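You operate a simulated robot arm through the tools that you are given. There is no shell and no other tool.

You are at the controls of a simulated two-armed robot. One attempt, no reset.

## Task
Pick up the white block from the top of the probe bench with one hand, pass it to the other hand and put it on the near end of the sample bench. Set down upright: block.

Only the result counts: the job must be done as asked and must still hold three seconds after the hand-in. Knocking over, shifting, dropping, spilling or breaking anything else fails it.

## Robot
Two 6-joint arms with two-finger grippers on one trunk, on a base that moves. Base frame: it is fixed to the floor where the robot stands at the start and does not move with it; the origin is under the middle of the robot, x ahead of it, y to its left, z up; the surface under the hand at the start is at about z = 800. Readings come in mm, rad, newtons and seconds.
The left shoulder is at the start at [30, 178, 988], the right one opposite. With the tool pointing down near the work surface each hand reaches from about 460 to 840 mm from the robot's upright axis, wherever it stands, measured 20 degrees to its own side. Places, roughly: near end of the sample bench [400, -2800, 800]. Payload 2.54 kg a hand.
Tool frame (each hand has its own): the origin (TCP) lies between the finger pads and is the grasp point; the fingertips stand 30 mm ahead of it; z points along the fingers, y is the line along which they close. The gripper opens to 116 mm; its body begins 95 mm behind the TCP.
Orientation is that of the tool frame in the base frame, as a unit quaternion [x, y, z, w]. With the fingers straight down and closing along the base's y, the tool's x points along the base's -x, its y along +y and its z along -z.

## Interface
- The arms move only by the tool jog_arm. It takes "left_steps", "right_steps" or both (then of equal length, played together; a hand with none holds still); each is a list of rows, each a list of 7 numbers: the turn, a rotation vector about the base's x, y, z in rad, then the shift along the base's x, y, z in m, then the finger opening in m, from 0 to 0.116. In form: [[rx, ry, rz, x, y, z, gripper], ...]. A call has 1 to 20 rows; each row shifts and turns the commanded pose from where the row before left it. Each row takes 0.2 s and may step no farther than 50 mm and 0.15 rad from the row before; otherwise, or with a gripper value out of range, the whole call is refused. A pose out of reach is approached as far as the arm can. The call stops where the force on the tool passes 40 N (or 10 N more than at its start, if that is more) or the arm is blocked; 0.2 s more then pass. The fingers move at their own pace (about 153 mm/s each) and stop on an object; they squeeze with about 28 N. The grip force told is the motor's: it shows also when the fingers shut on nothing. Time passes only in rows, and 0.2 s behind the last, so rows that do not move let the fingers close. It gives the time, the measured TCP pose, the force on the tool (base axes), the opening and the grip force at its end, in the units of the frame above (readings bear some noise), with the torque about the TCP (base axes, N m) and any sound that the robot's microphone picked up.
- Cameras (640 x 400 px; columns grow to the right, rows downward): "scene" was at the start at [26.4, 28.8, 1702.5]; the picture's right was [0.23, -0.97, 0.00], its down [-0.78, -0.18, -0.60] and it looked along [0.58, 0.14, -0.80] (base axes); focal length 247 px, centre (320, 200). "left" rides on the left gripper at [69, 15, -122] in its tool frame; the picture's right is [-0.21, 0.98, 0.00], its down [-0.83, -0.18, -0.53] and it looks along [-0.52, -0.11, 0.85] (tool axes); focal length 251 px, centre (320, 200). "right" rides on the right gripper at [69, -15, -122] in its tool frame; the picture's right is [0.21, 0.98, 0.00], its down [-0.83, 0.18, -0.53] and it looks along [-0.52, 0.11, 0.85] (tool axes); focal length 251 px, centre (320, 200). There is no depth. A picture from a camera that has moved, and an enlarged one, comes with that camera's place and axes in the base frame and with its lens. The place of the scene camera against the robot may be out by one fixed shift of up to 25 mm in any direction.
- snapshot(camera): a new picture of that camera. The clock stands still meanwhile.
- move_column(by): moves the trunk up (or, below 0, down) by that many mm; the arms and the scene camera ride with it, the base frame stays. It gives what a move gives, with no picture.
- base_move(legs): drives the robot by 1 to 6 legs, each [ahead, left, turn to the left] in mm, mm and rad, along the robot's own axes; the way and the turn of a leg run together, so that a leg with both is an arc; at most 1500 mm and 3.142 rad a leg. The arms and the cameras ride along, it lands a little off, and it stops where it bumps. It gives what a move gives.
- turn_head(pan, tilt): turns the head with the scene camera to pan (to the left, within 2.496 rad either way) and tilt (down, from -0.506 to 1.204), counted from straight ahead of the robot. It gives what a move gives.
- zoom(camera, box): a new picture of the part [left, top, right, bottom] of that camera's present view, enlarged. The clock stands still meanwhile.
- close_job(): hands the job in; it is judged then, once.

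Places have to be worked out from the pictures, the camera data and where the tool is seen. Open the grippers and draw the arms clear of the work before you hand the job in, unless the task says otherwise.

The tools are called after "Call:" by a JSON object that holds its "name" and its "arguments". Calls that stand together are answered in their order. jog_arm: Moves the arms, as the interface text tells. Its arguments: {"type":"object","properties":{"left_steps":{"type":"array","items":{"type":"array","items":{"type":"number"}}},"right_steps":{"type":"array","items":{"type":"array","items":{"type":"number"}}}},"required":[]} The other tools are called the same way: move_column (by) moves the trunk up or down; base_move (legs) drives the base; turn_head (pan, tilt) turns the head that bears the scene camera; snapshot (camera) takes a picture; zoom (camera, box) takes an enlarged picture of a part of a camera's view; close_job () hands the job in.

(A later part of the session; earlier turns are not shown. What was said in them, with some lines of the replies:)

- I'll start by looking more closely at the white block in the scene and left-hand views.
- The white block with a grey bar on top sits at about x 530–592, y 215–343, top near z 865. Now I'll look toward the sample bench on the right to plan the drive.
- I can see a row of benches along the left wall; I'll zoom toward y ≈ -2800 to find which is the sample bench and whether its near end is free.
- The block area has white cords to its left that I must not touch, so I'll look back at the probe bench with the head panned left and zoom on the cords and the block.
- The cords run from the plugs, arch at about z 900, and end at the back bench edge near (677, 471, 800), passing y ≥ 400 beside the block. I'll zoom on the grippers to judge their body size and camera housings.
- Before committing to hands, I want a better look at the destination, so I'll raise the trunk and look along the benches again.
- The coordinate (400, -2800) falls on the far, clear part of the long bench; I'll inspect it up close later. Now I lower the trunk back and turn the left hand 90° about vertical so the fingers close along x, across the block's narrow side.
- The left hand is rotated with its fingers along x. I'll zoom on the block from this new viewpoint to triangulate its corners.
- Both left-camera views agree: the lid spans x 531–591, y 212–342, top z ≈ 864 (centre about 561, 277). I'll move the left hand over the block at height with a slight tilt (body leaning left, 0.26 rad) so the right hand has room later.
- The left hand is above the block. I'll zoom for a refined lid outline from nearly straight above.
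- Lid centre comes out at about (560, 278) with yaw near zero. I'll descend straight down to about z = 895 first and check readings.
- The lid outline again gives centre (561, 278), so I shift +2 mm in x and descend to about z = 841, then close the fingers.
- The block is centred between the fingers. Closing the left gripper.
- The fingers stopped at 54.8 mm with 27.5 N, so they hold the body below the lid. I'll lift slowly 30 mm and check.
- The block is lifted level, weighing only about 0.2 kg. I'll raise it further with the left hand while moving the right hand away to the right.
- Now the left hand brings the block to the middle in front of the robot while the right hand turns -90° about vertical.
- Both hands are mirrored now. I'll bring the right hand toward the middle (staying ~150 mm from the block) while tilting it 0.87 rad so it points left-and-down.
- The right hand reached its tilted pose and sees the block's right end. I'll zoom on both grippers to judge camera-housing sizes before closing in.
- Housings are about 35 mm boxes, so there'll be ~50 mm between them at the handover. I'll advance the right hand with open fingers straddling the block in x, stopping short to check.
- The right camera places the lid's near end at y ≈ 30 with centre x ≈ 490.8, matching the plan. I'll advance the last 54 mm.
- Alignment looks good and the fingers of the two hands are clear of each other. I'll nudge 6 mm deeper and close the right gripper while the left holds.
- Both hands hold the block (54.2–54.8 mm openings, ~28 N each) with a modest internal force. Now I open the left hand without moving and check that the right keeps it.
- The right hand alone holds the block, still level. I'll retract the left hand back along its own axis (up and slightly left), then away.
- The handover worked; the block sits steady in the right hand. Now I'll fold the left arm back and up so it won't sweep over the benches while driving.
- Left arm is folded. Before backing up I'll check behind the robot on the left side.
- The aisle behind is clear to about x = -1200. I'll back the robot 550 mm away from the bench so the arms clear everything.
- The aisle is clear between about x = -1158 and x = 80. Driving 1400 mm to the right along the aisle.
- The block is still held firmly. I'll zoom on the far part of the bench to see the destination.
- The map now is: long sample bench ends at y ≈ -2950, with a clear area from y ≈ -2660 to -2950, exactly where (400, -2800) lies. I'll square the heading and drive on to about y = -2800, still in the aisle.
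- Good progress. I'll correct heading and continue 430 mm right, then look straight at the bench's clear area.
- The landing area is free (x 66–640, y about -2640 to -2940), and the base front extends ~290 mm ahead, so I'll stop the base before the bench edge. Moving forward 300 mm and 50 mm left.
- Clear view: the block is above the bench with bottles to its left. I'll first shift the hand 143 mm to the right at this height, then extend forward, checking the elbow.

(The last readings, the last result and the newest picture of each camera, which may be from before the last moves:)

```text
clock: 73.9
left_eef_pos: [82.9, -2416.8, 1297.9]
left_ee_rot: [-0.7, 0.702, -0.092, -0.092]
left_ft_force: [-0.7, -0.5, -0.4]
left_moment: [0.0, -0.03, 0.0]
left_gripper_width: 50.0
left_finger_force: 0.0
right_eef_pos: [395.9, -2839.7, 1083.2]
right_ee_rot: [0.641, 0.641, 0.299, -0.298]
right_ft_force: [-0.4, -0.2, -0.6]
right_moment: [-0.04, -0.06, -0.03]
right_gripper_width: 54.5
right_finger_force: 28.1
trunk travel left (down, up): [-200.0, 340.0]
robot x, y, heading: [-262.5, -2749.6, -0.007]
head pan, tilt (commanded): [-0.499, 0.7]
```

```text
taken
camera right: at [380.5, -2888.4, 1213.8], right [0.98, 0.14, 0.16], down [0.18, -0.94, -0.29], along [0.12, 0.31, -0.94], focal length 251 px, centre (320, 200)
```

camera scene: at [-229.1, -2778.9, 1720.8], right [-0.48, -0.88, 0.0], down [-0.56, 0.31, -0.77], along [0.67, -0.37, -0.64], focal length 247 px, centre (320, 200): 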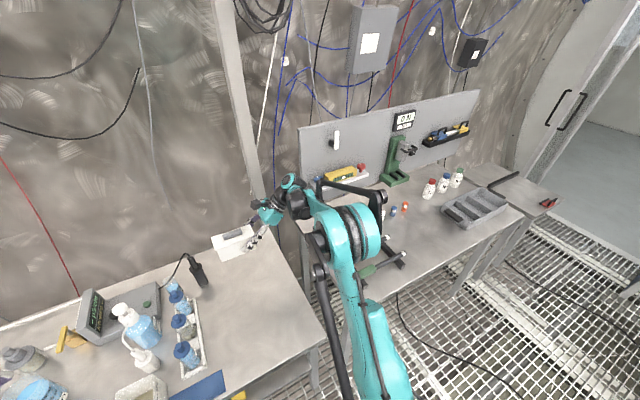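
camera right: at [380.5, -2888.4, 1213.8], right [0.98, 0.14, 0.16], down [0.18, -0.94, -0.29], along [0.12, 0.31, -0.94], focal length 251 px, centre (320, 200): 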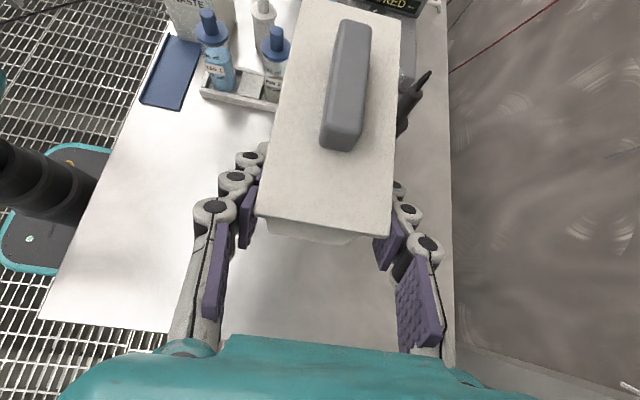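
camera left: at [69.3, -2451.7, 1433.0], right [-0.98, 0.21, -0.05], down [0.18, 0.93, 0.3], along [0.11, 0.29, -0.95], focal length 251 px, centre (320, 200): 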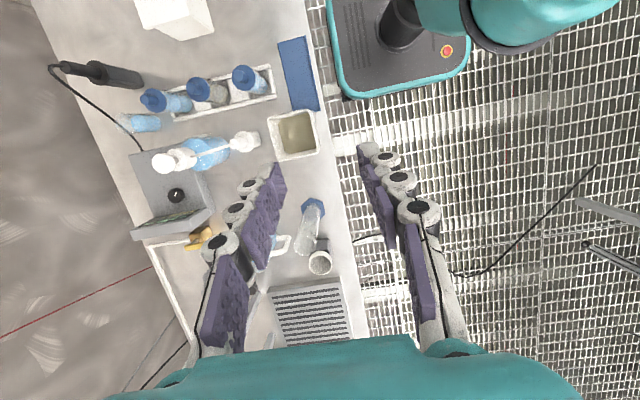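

The block hangs over the clear area at about (398, -2800). The bench end is near y = -2980. I'll lower 200 mm and check.

Call:
{"name": "jog_arm", "arguments": {"right_steps": [[0, 0, 0, 0, 0, -0.034, 0.0], [0, 0, 0, 0, 0, -0.034, 0.0], [0, 0, 0, 0, 0, -0.034, 0.0], [0, 0, 0, 0, 0, -0.034, 0.0], [0, 0, 0, 0, 0, -0.034, 0.0], [0, 0, 0, 0, 0, -0.03, 0.0], [0, 0, 0, 0, 0, 0, 0.0]]}}

Call:
{"name": "snapshot", "arguments": {"camera": "scene"}}

Call:
{"name": "snapshot", "arguments": {"camera": "right"}}

Call:
{"name": "zoom", "arguments": {"camera": "scene", "box": [180, 180, 440, 340]}}

```text
clock: 75.5
left_eef_pos: [83.2, -2417.3, 1298.3]
left_ee_rot: [-0.7, 0.702, -0.092, -0.092]
left_ft_force: [-0.2, 0.1, -0.2]
left_moment: [0.06, 0.01, 0.0]
left_gripper_width: 49.9
left_finger_force: 0.0
right_eef_pos: [398.4, -2839.4, 880.1]
right_ee_rot: [0.642, 0.641, 0.298, -0.298]
right_ft_force: [0.3, -0.1, -1.3]
right_moment: [-0.03, 0.0, -0.03]
right_gripper_width: 54.5
right_finger_force: 28.6
trunk travel left (down, up): [-200.0, 340.0]
robot x, y, heading: [-257.4, -2748.9, 0.001]
head pan, tilt (commanded): [-0.499, 0.7]
```

```text
taken
camera scene: at [-228.9, -2778.8, 1720.8], right [-0.48, -0.88, 0.0], down [-0.56, 0.31, -0.77], along [0.67, -0.37, -0.64], focal length 247 px, centre (320, 200)
```

scene: 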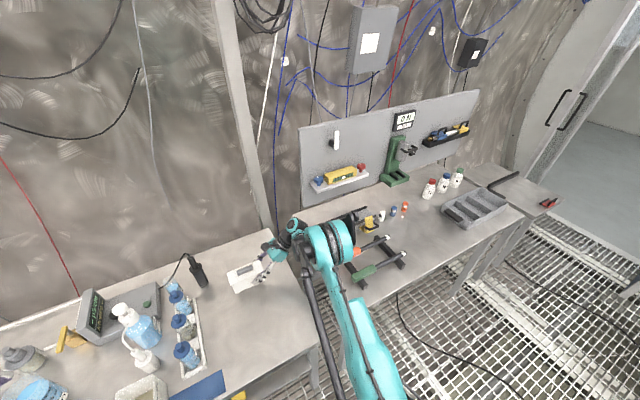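

```text
taken
camera right: at [382.7, -2889.2, 1011.2], right [0.98, 0.14, 0.16], down [0.18, -0.94, -0.29], along [0.12, 0.31, -0.94], focal length 251 px, centre (320, 200)
```

right: 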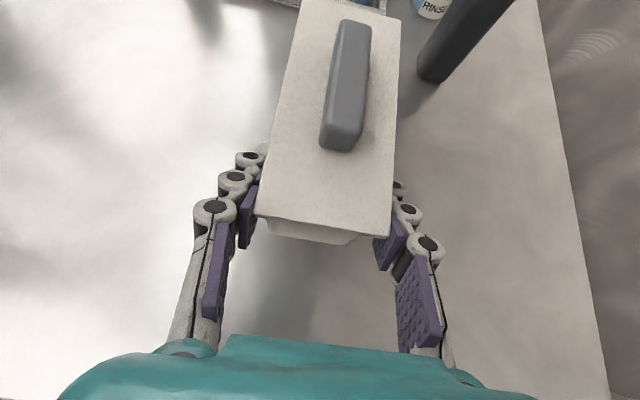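

```text
2.46 times, centred on (310, 260) of scene
camera zoom: at [-228.9, -2778.8, 1720.8], right [-0.48, -0.88, 0.0], down [-0.56, 0.31, -0.77], along [0.67, -0.37, -0.64], focal length 608 px, centre (345, 52)
```

zoom: 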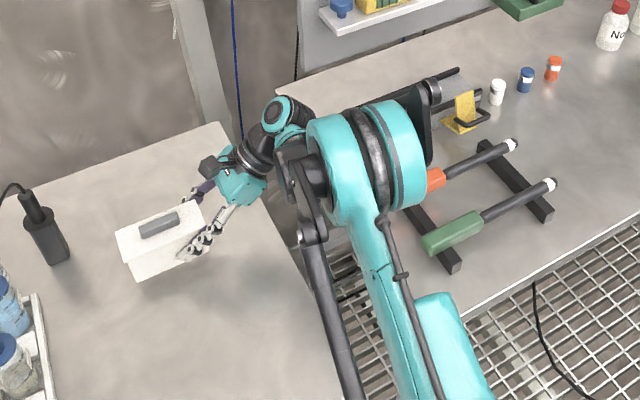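

The elbow works out to be high (z ≈ 1250) and clear of the tool bench. The block is ~40 mm above the surface; I'll lower 34 mm then feel for contact in small steps.

Call:
{"name": "jog_arm", "arguments": {"right_steps": [[0, 0, 0, 0, 0, -0.014, 0.0], [0, 0, 0, 0, 0, -0.012, 0.0], [0, 0, 0, 0, 0, -0.008, 0.0], [0, 0, 0, 0, 0, 0, 0.0], [0, 0, 0, 0, 0, 0, 0.0]]}}

Call:
{"name": "snapshot", "arguments": {"camera": "right"}}

Call:
{"name": "zoom", "arguments": {"camera": "scene", "box": [200, 220, 320, 310]}}

```text
clock: 76.7
left_eef_pos: [84.1, -2417.5, 1298.0]
left_ee_rot: [-0.7, 0.702, -0.093, -0.091]
left_ft_force: [-0.2, -0.3, 0.3]
left_moment: [0.02, -0.02, 0.03]
left_gripper_width: 50.1
left_finger_force: 0.0
right_eef_pos: [398.4, -2837.9, 848.0]
right_ee_rot: [0.641, 0.641, 0.298, -0.298]
right_ft_force: [-0.8, -0.3, -0.5]
right_moment: [-0.01, 0.03, 0.0]
right_gripper_width: 54.4
right_finger_force: 27.5
trunk travel left (down, up): [-200.0, 340.0]
robot x, y, heading: [-256.1, -2748.5, -0.0]
head pan, tilt (commanded): [-0.499, 0.7]
```

```text
taken
camera right: at [382.5, -2888.0, 979.3], right [0.98, 0.14, 0.16], down [0.18, -0.94, -0.29], along [0.12, 0.31, -0.94], focal length 251 px, centre (320, 200)
```

right: 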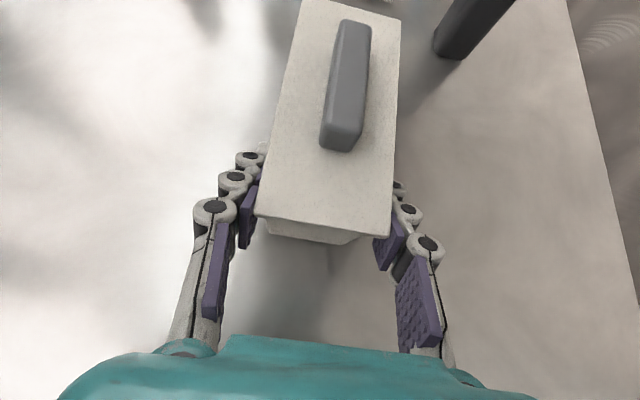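

```text
4.44 times, centred on (260, 265) of scene
camera zoom: at [-228.2, -2779.0, 1720.8], right [-0.48, -0.88, 0.0], down [-0.56, 0.31, -0.76], along [0.67, -0.37, -0.64], focal length 1098 px, centre (587, -89)
```

zoom: 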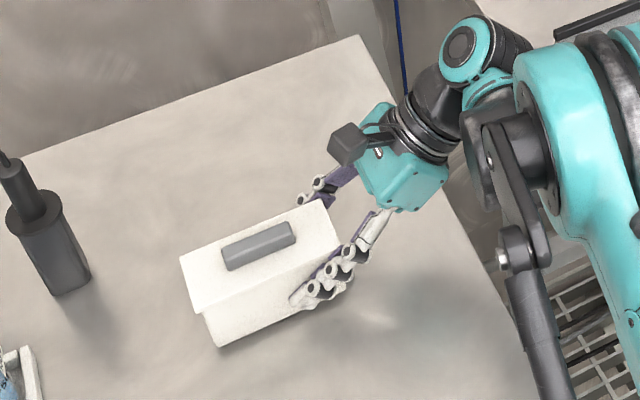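

No contact yet at z = 848. Feeling downward in 3 mm steps.

Call:
{"name": "jog_arm", "arguments": {"right_steps": [[0, 0, 0, 0, 0, -0.003, 0.0], [0, 0, 0, 0, 0, -0.003, 0.0], [0, 0, 0, 0, 0, 0, 0.0]]}}

Call:
{"name": "jog_arm", "arguments": {"right_steps": [[0, 0, 0, 0, 0, -0.002, 0.0], [0, 0, 0, 0, 0, 0, 0.0]]}}

```text
clock: 77.5
left_eef_pos: [83.5, -2416.7, 1298.9]
left_ee_rot: [-0.7, 0.703, -0.092, -0.093]
left_ft_force: [0.0, 0.3, 0.3]
left_moment: [0.01, -0.03, -0.04]
left_gripper_width: 50.0
left_finger_force: 0.0
right_eef_pos: [398.1, -2839.8, 841.5]
right_ee_rot: [0.641, 0.641, 0.299, -0.298]
right_ft_force: [-0.8, 0.5, -1.0]
right_moment: [0.0, 0.01, -0.01]
right_gripper_width: 54.4
right_finger_force: 28.5
trunk travel left (down, up): [-200.0, 340.0]
robot x, y, heading: [-257.1, -2751.4, -0.002]
head pan, tilt (commanded): [-0.499, 0.7]
```

```text
clock: 78.1
left_eef_pos: [82.7, -2416.1, 1298.8]
left_ee_rot: [-0.7, 0.702, -0.092, -0.091]
left_ft_force: [-0.2, -0.7, 0.7]
left_moment: [0.01, 0.0, 0.02]
left_gripper_width: 49.8
left_finger_force: 0.1
right_eef_pos: [397.4, -2838.7, 840.5]
right_ee_rot: [0.641, 0.641, 0.299, -0.298]
right_ft_force: [2.8, 1.4, 11.6]
right_moment: [-0.02, 0.12, -0.03]
right_gripper_width: 54.4
right_finger_force: 28.1
trunk travel left (down, up): [-200.0, 340.0]
robot x, y, heading: [-258.0, -2747.9, 0.002]
head pan, tilt (commanded): [-0.499, 0.7]
```

Contact: +11.6 N at z ≈ 840.5, as predicted. I'll check that the block is flat, then open.

Call:
{"name": "zoom", "arguments": {"camera": "scene", "box": [200, 220, 320, 310]}}

Call:
{"name": "snapshot", "arguments": {"camera": "right"}}

```text
4.44 times, centred on (260, 265) of scene
camera zoom: at [-229.4, -2778.7, 1721.0], right [-0.48, -0.88, 0.0], down [-0.56, 0.31, -0.77], along [0.67, -0.37, -0.64], focal length 1098 px, centre (587, -89)
```

zoom: 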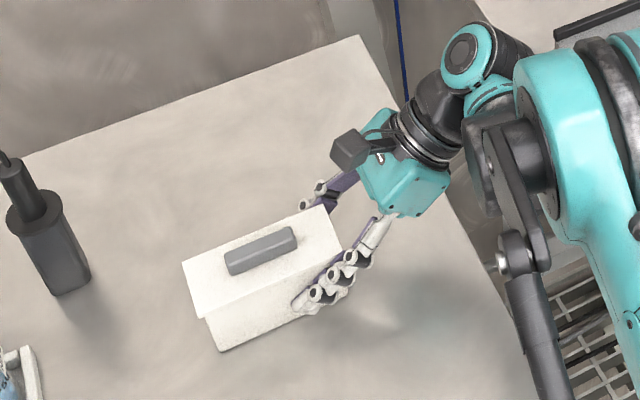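

```text
taken
camera right: at [381.7, -2888.6, 971.4], right [0.98, 0.14, 0.17], down [0.18, -0.94, -0.29], along [0.12, 0.31, -0.94], focal length 251 px, centre (320, 200)
```

right: 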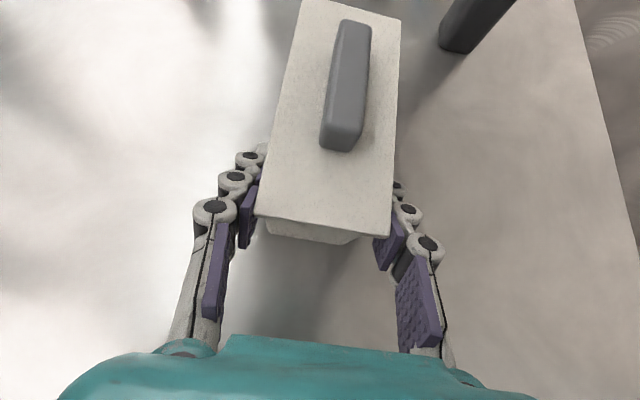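

The block stands flat on the bench. Opening the right gripper in stages without moving.

Call:
{"name": "jog_arm", "arguments": {"right_steps": [[0, 0, 0, 0, 0, 0, 0.058], [0, 0, 0, 0, 0, 0, 0.064], [0, 0, 0, 0, 0, 0, 0.08], [0, 0, 0, 0, 0, 0, 0.1], [0, 0, 0, 0, 0, 0, 0.116], [0, 0, 0, 0, 0, 0, 0.116]]}}

Call:
{"name": "snapshot", "arguments": {"camera": "right"}}

Call:
{"name": "zoom", "arguments": {"camera": "scene", "box": [200, 220, 320, 310]}}

```text
clock: 79.5
left_eef_pos: [83.4, -2416.4, 1298.5]
left_ee_rot: [-0.7, 0.702, -0.092, -0.092]
left_ft_force: [0.5, -0.4, -0.6]
left_moment: [-0.02, 0.0, 0.0]
left_gripper_width: 50.0
left_finger_force: 0.1
right_eef_pos: [398.0, -2839.7, 839.3]
right_ee_rot: [0.642, 0.641, 0.298, -0.298]
right_ft_force: [0.0, 0.2, 0.4]
right_moment: [-0.01, 0.05, -0.01]
right_gripper_width: 115.8
right_finger_force: 0.0
trunk travel left (down, up): [-200.0, 340.0]
robot x, y, heading: [-257.9, -2749.5, -0.001]
head pan, tilt (commanded): [-0.499, 0.7]
```

```text
taken
camera right: at [382.1, -2888.8, 970.4], right [0.98, 0.14, 0.16], down [0.18, -0.94, -0.29], along [0.12, 0.31, -0.94], focal length 251 px, centre (320, 200)
```

right: 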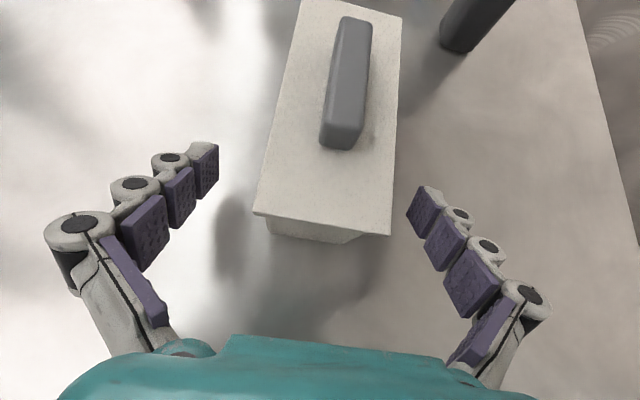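

```text
4.44 times, centred on (260, 265) of scene
camera zoom: at [-228.5, -2779.0, 1720.8], right [-0.48, -0.88, 0.0], down [-0.56, 0.31, -0.76], along [0.67, -0.37, -0.64], focal length 1098 px, centre (587, -89)
```

zoom: 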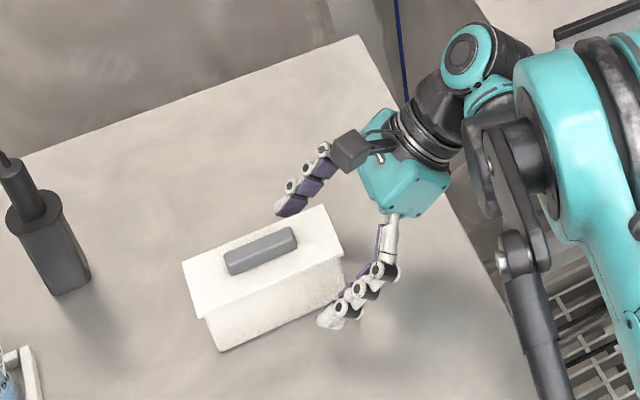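

The block stands upright on its own. I'll withdraw the right hand along its own axis (right and up), then lift it clear.

Call:
{"name": "jog_arm", "arguments": {"right_steps": [[0, 0, 0, 0, -0.0115, 0.0096, 0.116], [0, 0, 0, 0, -0.023, 0.0193, 0.116], [0, 0, 0, 0, -0.027, 0.0225, 0.116], [0, 0, 0, 0, -0.023, 0.03, 0.116], [0, 0, 0, 0, -0.01, 0.04, 0.116], [0, 0, 0, 0, 0, 0.045, 0.116], [0, 0, 0, 0, 0, 0.045, 0.116], [0, 0, 0, -0.02, 0, 0.04, 0.116], [0, 0, 0, -0.04, 0.0, 0.02, 0.116], [0, 0, 0, -0.04, 0.01, 0.0, 0.116], [0, 0, 0, 0, 0, 0, 0.116]]}}

Call:
{"name": "snapshot", "arguments": {"camera": "scene"}}

Call:
{"name": "zoom", "arguments": {"camera": "scene", "box": [170, 210, 310, 310]}}

Call:
{"name": "snapshot", "arguments": {"camera": "right"}}

```text
clock: 81.9
left_eef_pos: [84.6, -2417.6, 1297.6]
left_ee_rot: [-0.7, 0.702, -0.091, -0.092]
left_ft_force: [-0.2, 0.1, -0.6]
left_moment: [0.03, 0.04, 0.01]
left_gripper_width: 50.0
left_finger_force: 0.0
right_eef_pos: [295.8, -2923.8, 1110.6]
right_ee_rot: [0.643, 0.639, 0.299, -0.298]
right_ft_force: [1.1, -0.1, 0.0]
right_moment: [-0.01, -0.01, 0.05]
right_gripper_width: 115.8
right_finger_force: 0.1
trunk travel left (down, up): [-200.0, 340.0]
robot x, y, heading: [-258.9, -2749.9, -0.003]
head pan, tilt (commanded): [-0.499, 0.7]
```

```text
taken
camera scene: at [-227.3, -2779.6, 1720.7], right [-0.48, -0.88, 0.0], down [-0.57, 0.31, -0.76], along [0.67, -0.37, -0.64], focal length 247 px, centre (320, 200)
```

scene: 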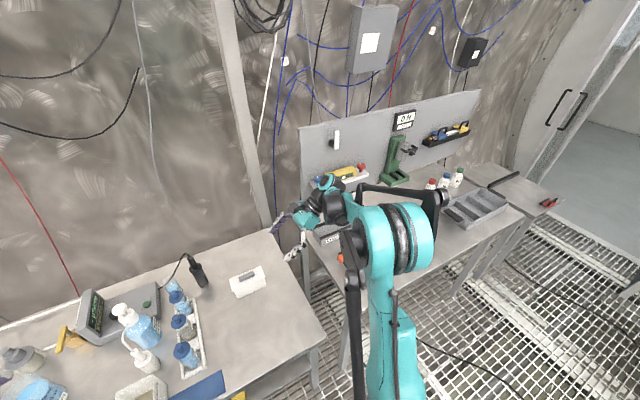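

```text
4.00 times, centred on (240, 260) of scene
camera zoom: at [-227.3, -2779.6, 1720.7], right [-0.48, -0.88, 0.0], down [-0.57, 0.31, -0.76], along [0.67, -0.37, -0.64], focal length 988 px, centre (640, -40)
```

zoom: 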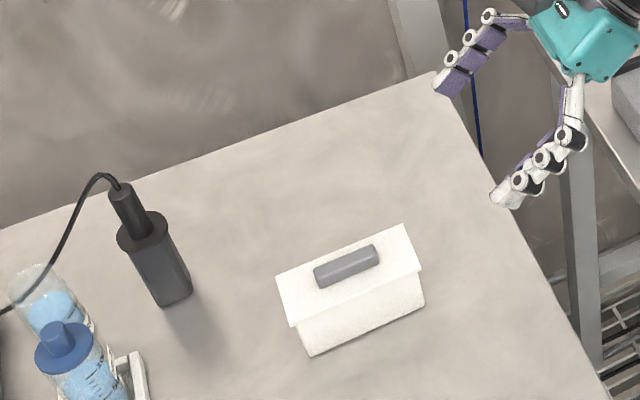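

```text
taken
camera right: at [281.0, -2972.5, 1243.0], right [0.98, 0.14, 0.16], down [0.18, -0.94, -0.29], along [0.11, 0.31, -0.94], focal length 251 px, centre (320, 200)
```

right: 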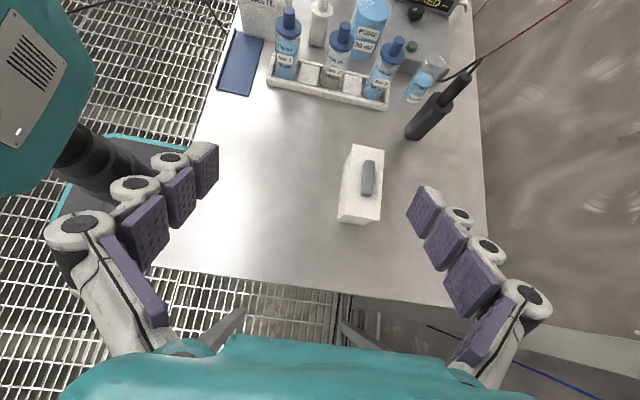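

The block stands upright at about (398, -2800) on the bench, free of the hand. I'll open the left gripper fully and back the robot away so both arms are clear.

Call:
{"name": "base_move", "arguments": {"legs": [[-280, 0, 0]]}}

Call:
{"name": "jog_arm", "arguments": {"left_steps": [[0, 0, 0, 0, 0, 0, 0.116], [0, 0, 0, 0, 0, 0, 0.116], [0, 0, 0, 0, 0, 0, 0.116]], "right_steps": [[0, 0, 0, 0, 0, 0, 0.116], [0, 0, 0, 0, 0, 0, 0.116], [0, 0, 0, 0, 0, 0, 0.116]]}}

Call:
{"name": "turn_head", "arguments": {"pan": -0.05, "tilt": 0.65}}

Call:
{"name": "snapshot", "arguments": {"camera": "scene"}}

Call:
{"name": "zoom", "arguments": {"camera": "scene", "box": [220, 150, 400, 270]}}

```text
clock: 83.9
left_eef_pos: [-205.0, -2416.4, 1298.7]
left_ee_rot: [-0.699, 0.703, -0.091, -0.092]
left_ft_force: [-0.8, -0.3, 0.4]
left_moment: [-0.01, -0.01, 0.01]
left_gripper_width: 50.0
left_finger_force: 0.1
right_eef_pos: [5.9, -2922.7, 1112.3]
right_ee_rot: [0.642, 0.641, 0.299, -0.297]
right_ft_force: [-0.5, 0.5, -0.6]
right_moment: [-0.03, 0.0, -0.03]
right_gripper_width: 116.0
right_finger_force: 0.0
trunk travel left (down, up): [-200.0, 340.0]
robot x, y, heading: [-546.9, -2748.5, 0.002]
head pan, tilt (commanded): [-0.499, 0.7]
```

```text
clock: 84.7
left_eef_pos: [-204.2, -2417.0, 1298.5]
left_ee_rot: [-0.7, 0.702, -0.092, -0.092]
left_ft_force: [0.3, -0.5, 0.6]
left_moment: [0.03, -0.02, 0.02]
left_gripper_width: 116.1
left_finger_force: 0.1
right_eef_pos: [7.1, -2922.7, 1112.3]
right_ee_rot: [0.643, 0.64, 0.299, -0.297]
right_ft_force: [-0.6, -0.3, -0.6]
right_moment: [0.03, -0.02, 0.0]
right_gripper_width: 115.8
right_finger_force: 0.1
trunk travel left (down, up): [-200.0, 340.0]
robot x, y, heading: [-548.6, -2748.7, -0.003]
head pan, tilt (commanded): [-0.499, 0.7]
```

```text
clock: 85.6
left_eef_pos: [-204.5, -2415.7, 1298.7]
left_ee_rot: [-0.699, 0.703, -0.091, -0.092]
left_ft_force: [-0.3, -0.6, -0.4]
left_moment: [0.03, -0.01, -0.01]
left_gripper_width: 116.1
left_finger_force: 0.0
right_eef_pos: [6.6, -2922.9, 1111.6]
right_ee_rot: [0.642, 0.64, 0.299, -0.298]
right_ft_force: [0.3, 0.3, -0.5]
right_moment: [0.01, 0.0, -0.02]
right_gripper_width: 115.8
right_finger_force: 0.0
trunk travel left (down, up): [-200.0, 340.0]
robot x, y, heading: [-546.4, -2752.1, -0.002]
head pan, tilt (commanded): [-0.051, 0.649]
```

```text
taken
camera scene: at [-504.8, -2742.1, 1725.1], right [-0.06, -1.0, 0.0], down [-0.6, 0.03, -0.8], along [0.8, -0.04, -0.6], focal length 247 px, centre (320, 200)
```

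scene: 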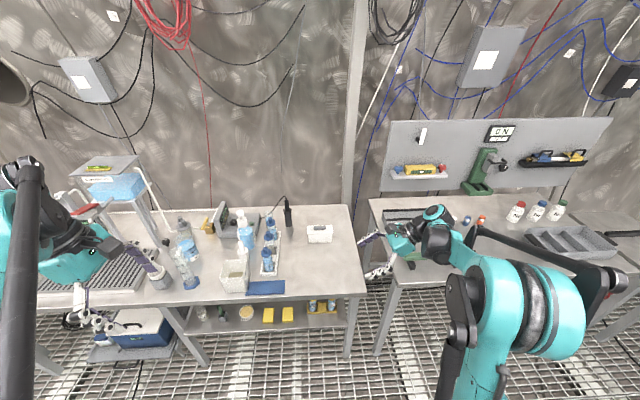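

```text
3.33 times, centred on (310, 210) of scene
camera zoom: at [-504.8, -2742.1, 1725.1], right [-0.06, -1.0, 0.0], down [-0.6, 0.03, -0.8], along [0.8, -0.04, -0.6], focal length 824 px, centre (353, 167)
```

zoom: 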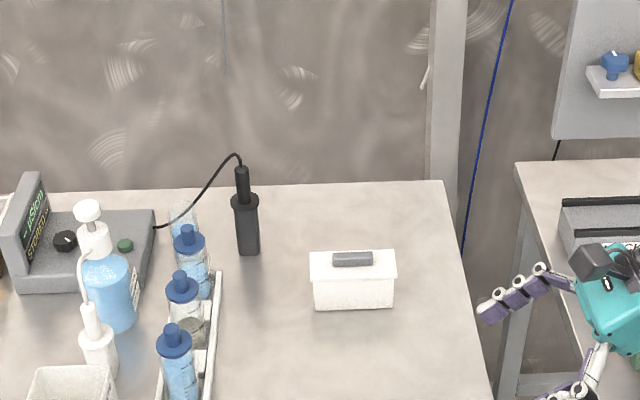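

The block stands upright in the clear area at the end of the sample bench. Its neighbours look undisturbed, both grippers are open and the arms are clear, so I'm handing the job in.

Call:
{"name": "close_job", "arguments": {}}

```text
The job is handed in.
```

I picked up the white block from the probe bench with the left hand, passed it to the right hand in the air, and set it down on the sample bench. The job is handed in.

- **Position:** the block stands upright at about x 398, y -2800, in the clear area at the end of the bench. Nothing is within reach of it.
- **Which end:** that spot matches the coordinates you gave. It is about 160 mm from the end of the bench farthest from where the robot started, so I went by the coordinates rather than the words "near end".
- **Everything else:** nothing near the block on the sample bench looked moved in the last picture. I kept clear of the white cords on the probe bench, but I did not go back to look at that bench after driving off.
- **Arms:** both grippers are open and the robot has backed away from the bench.
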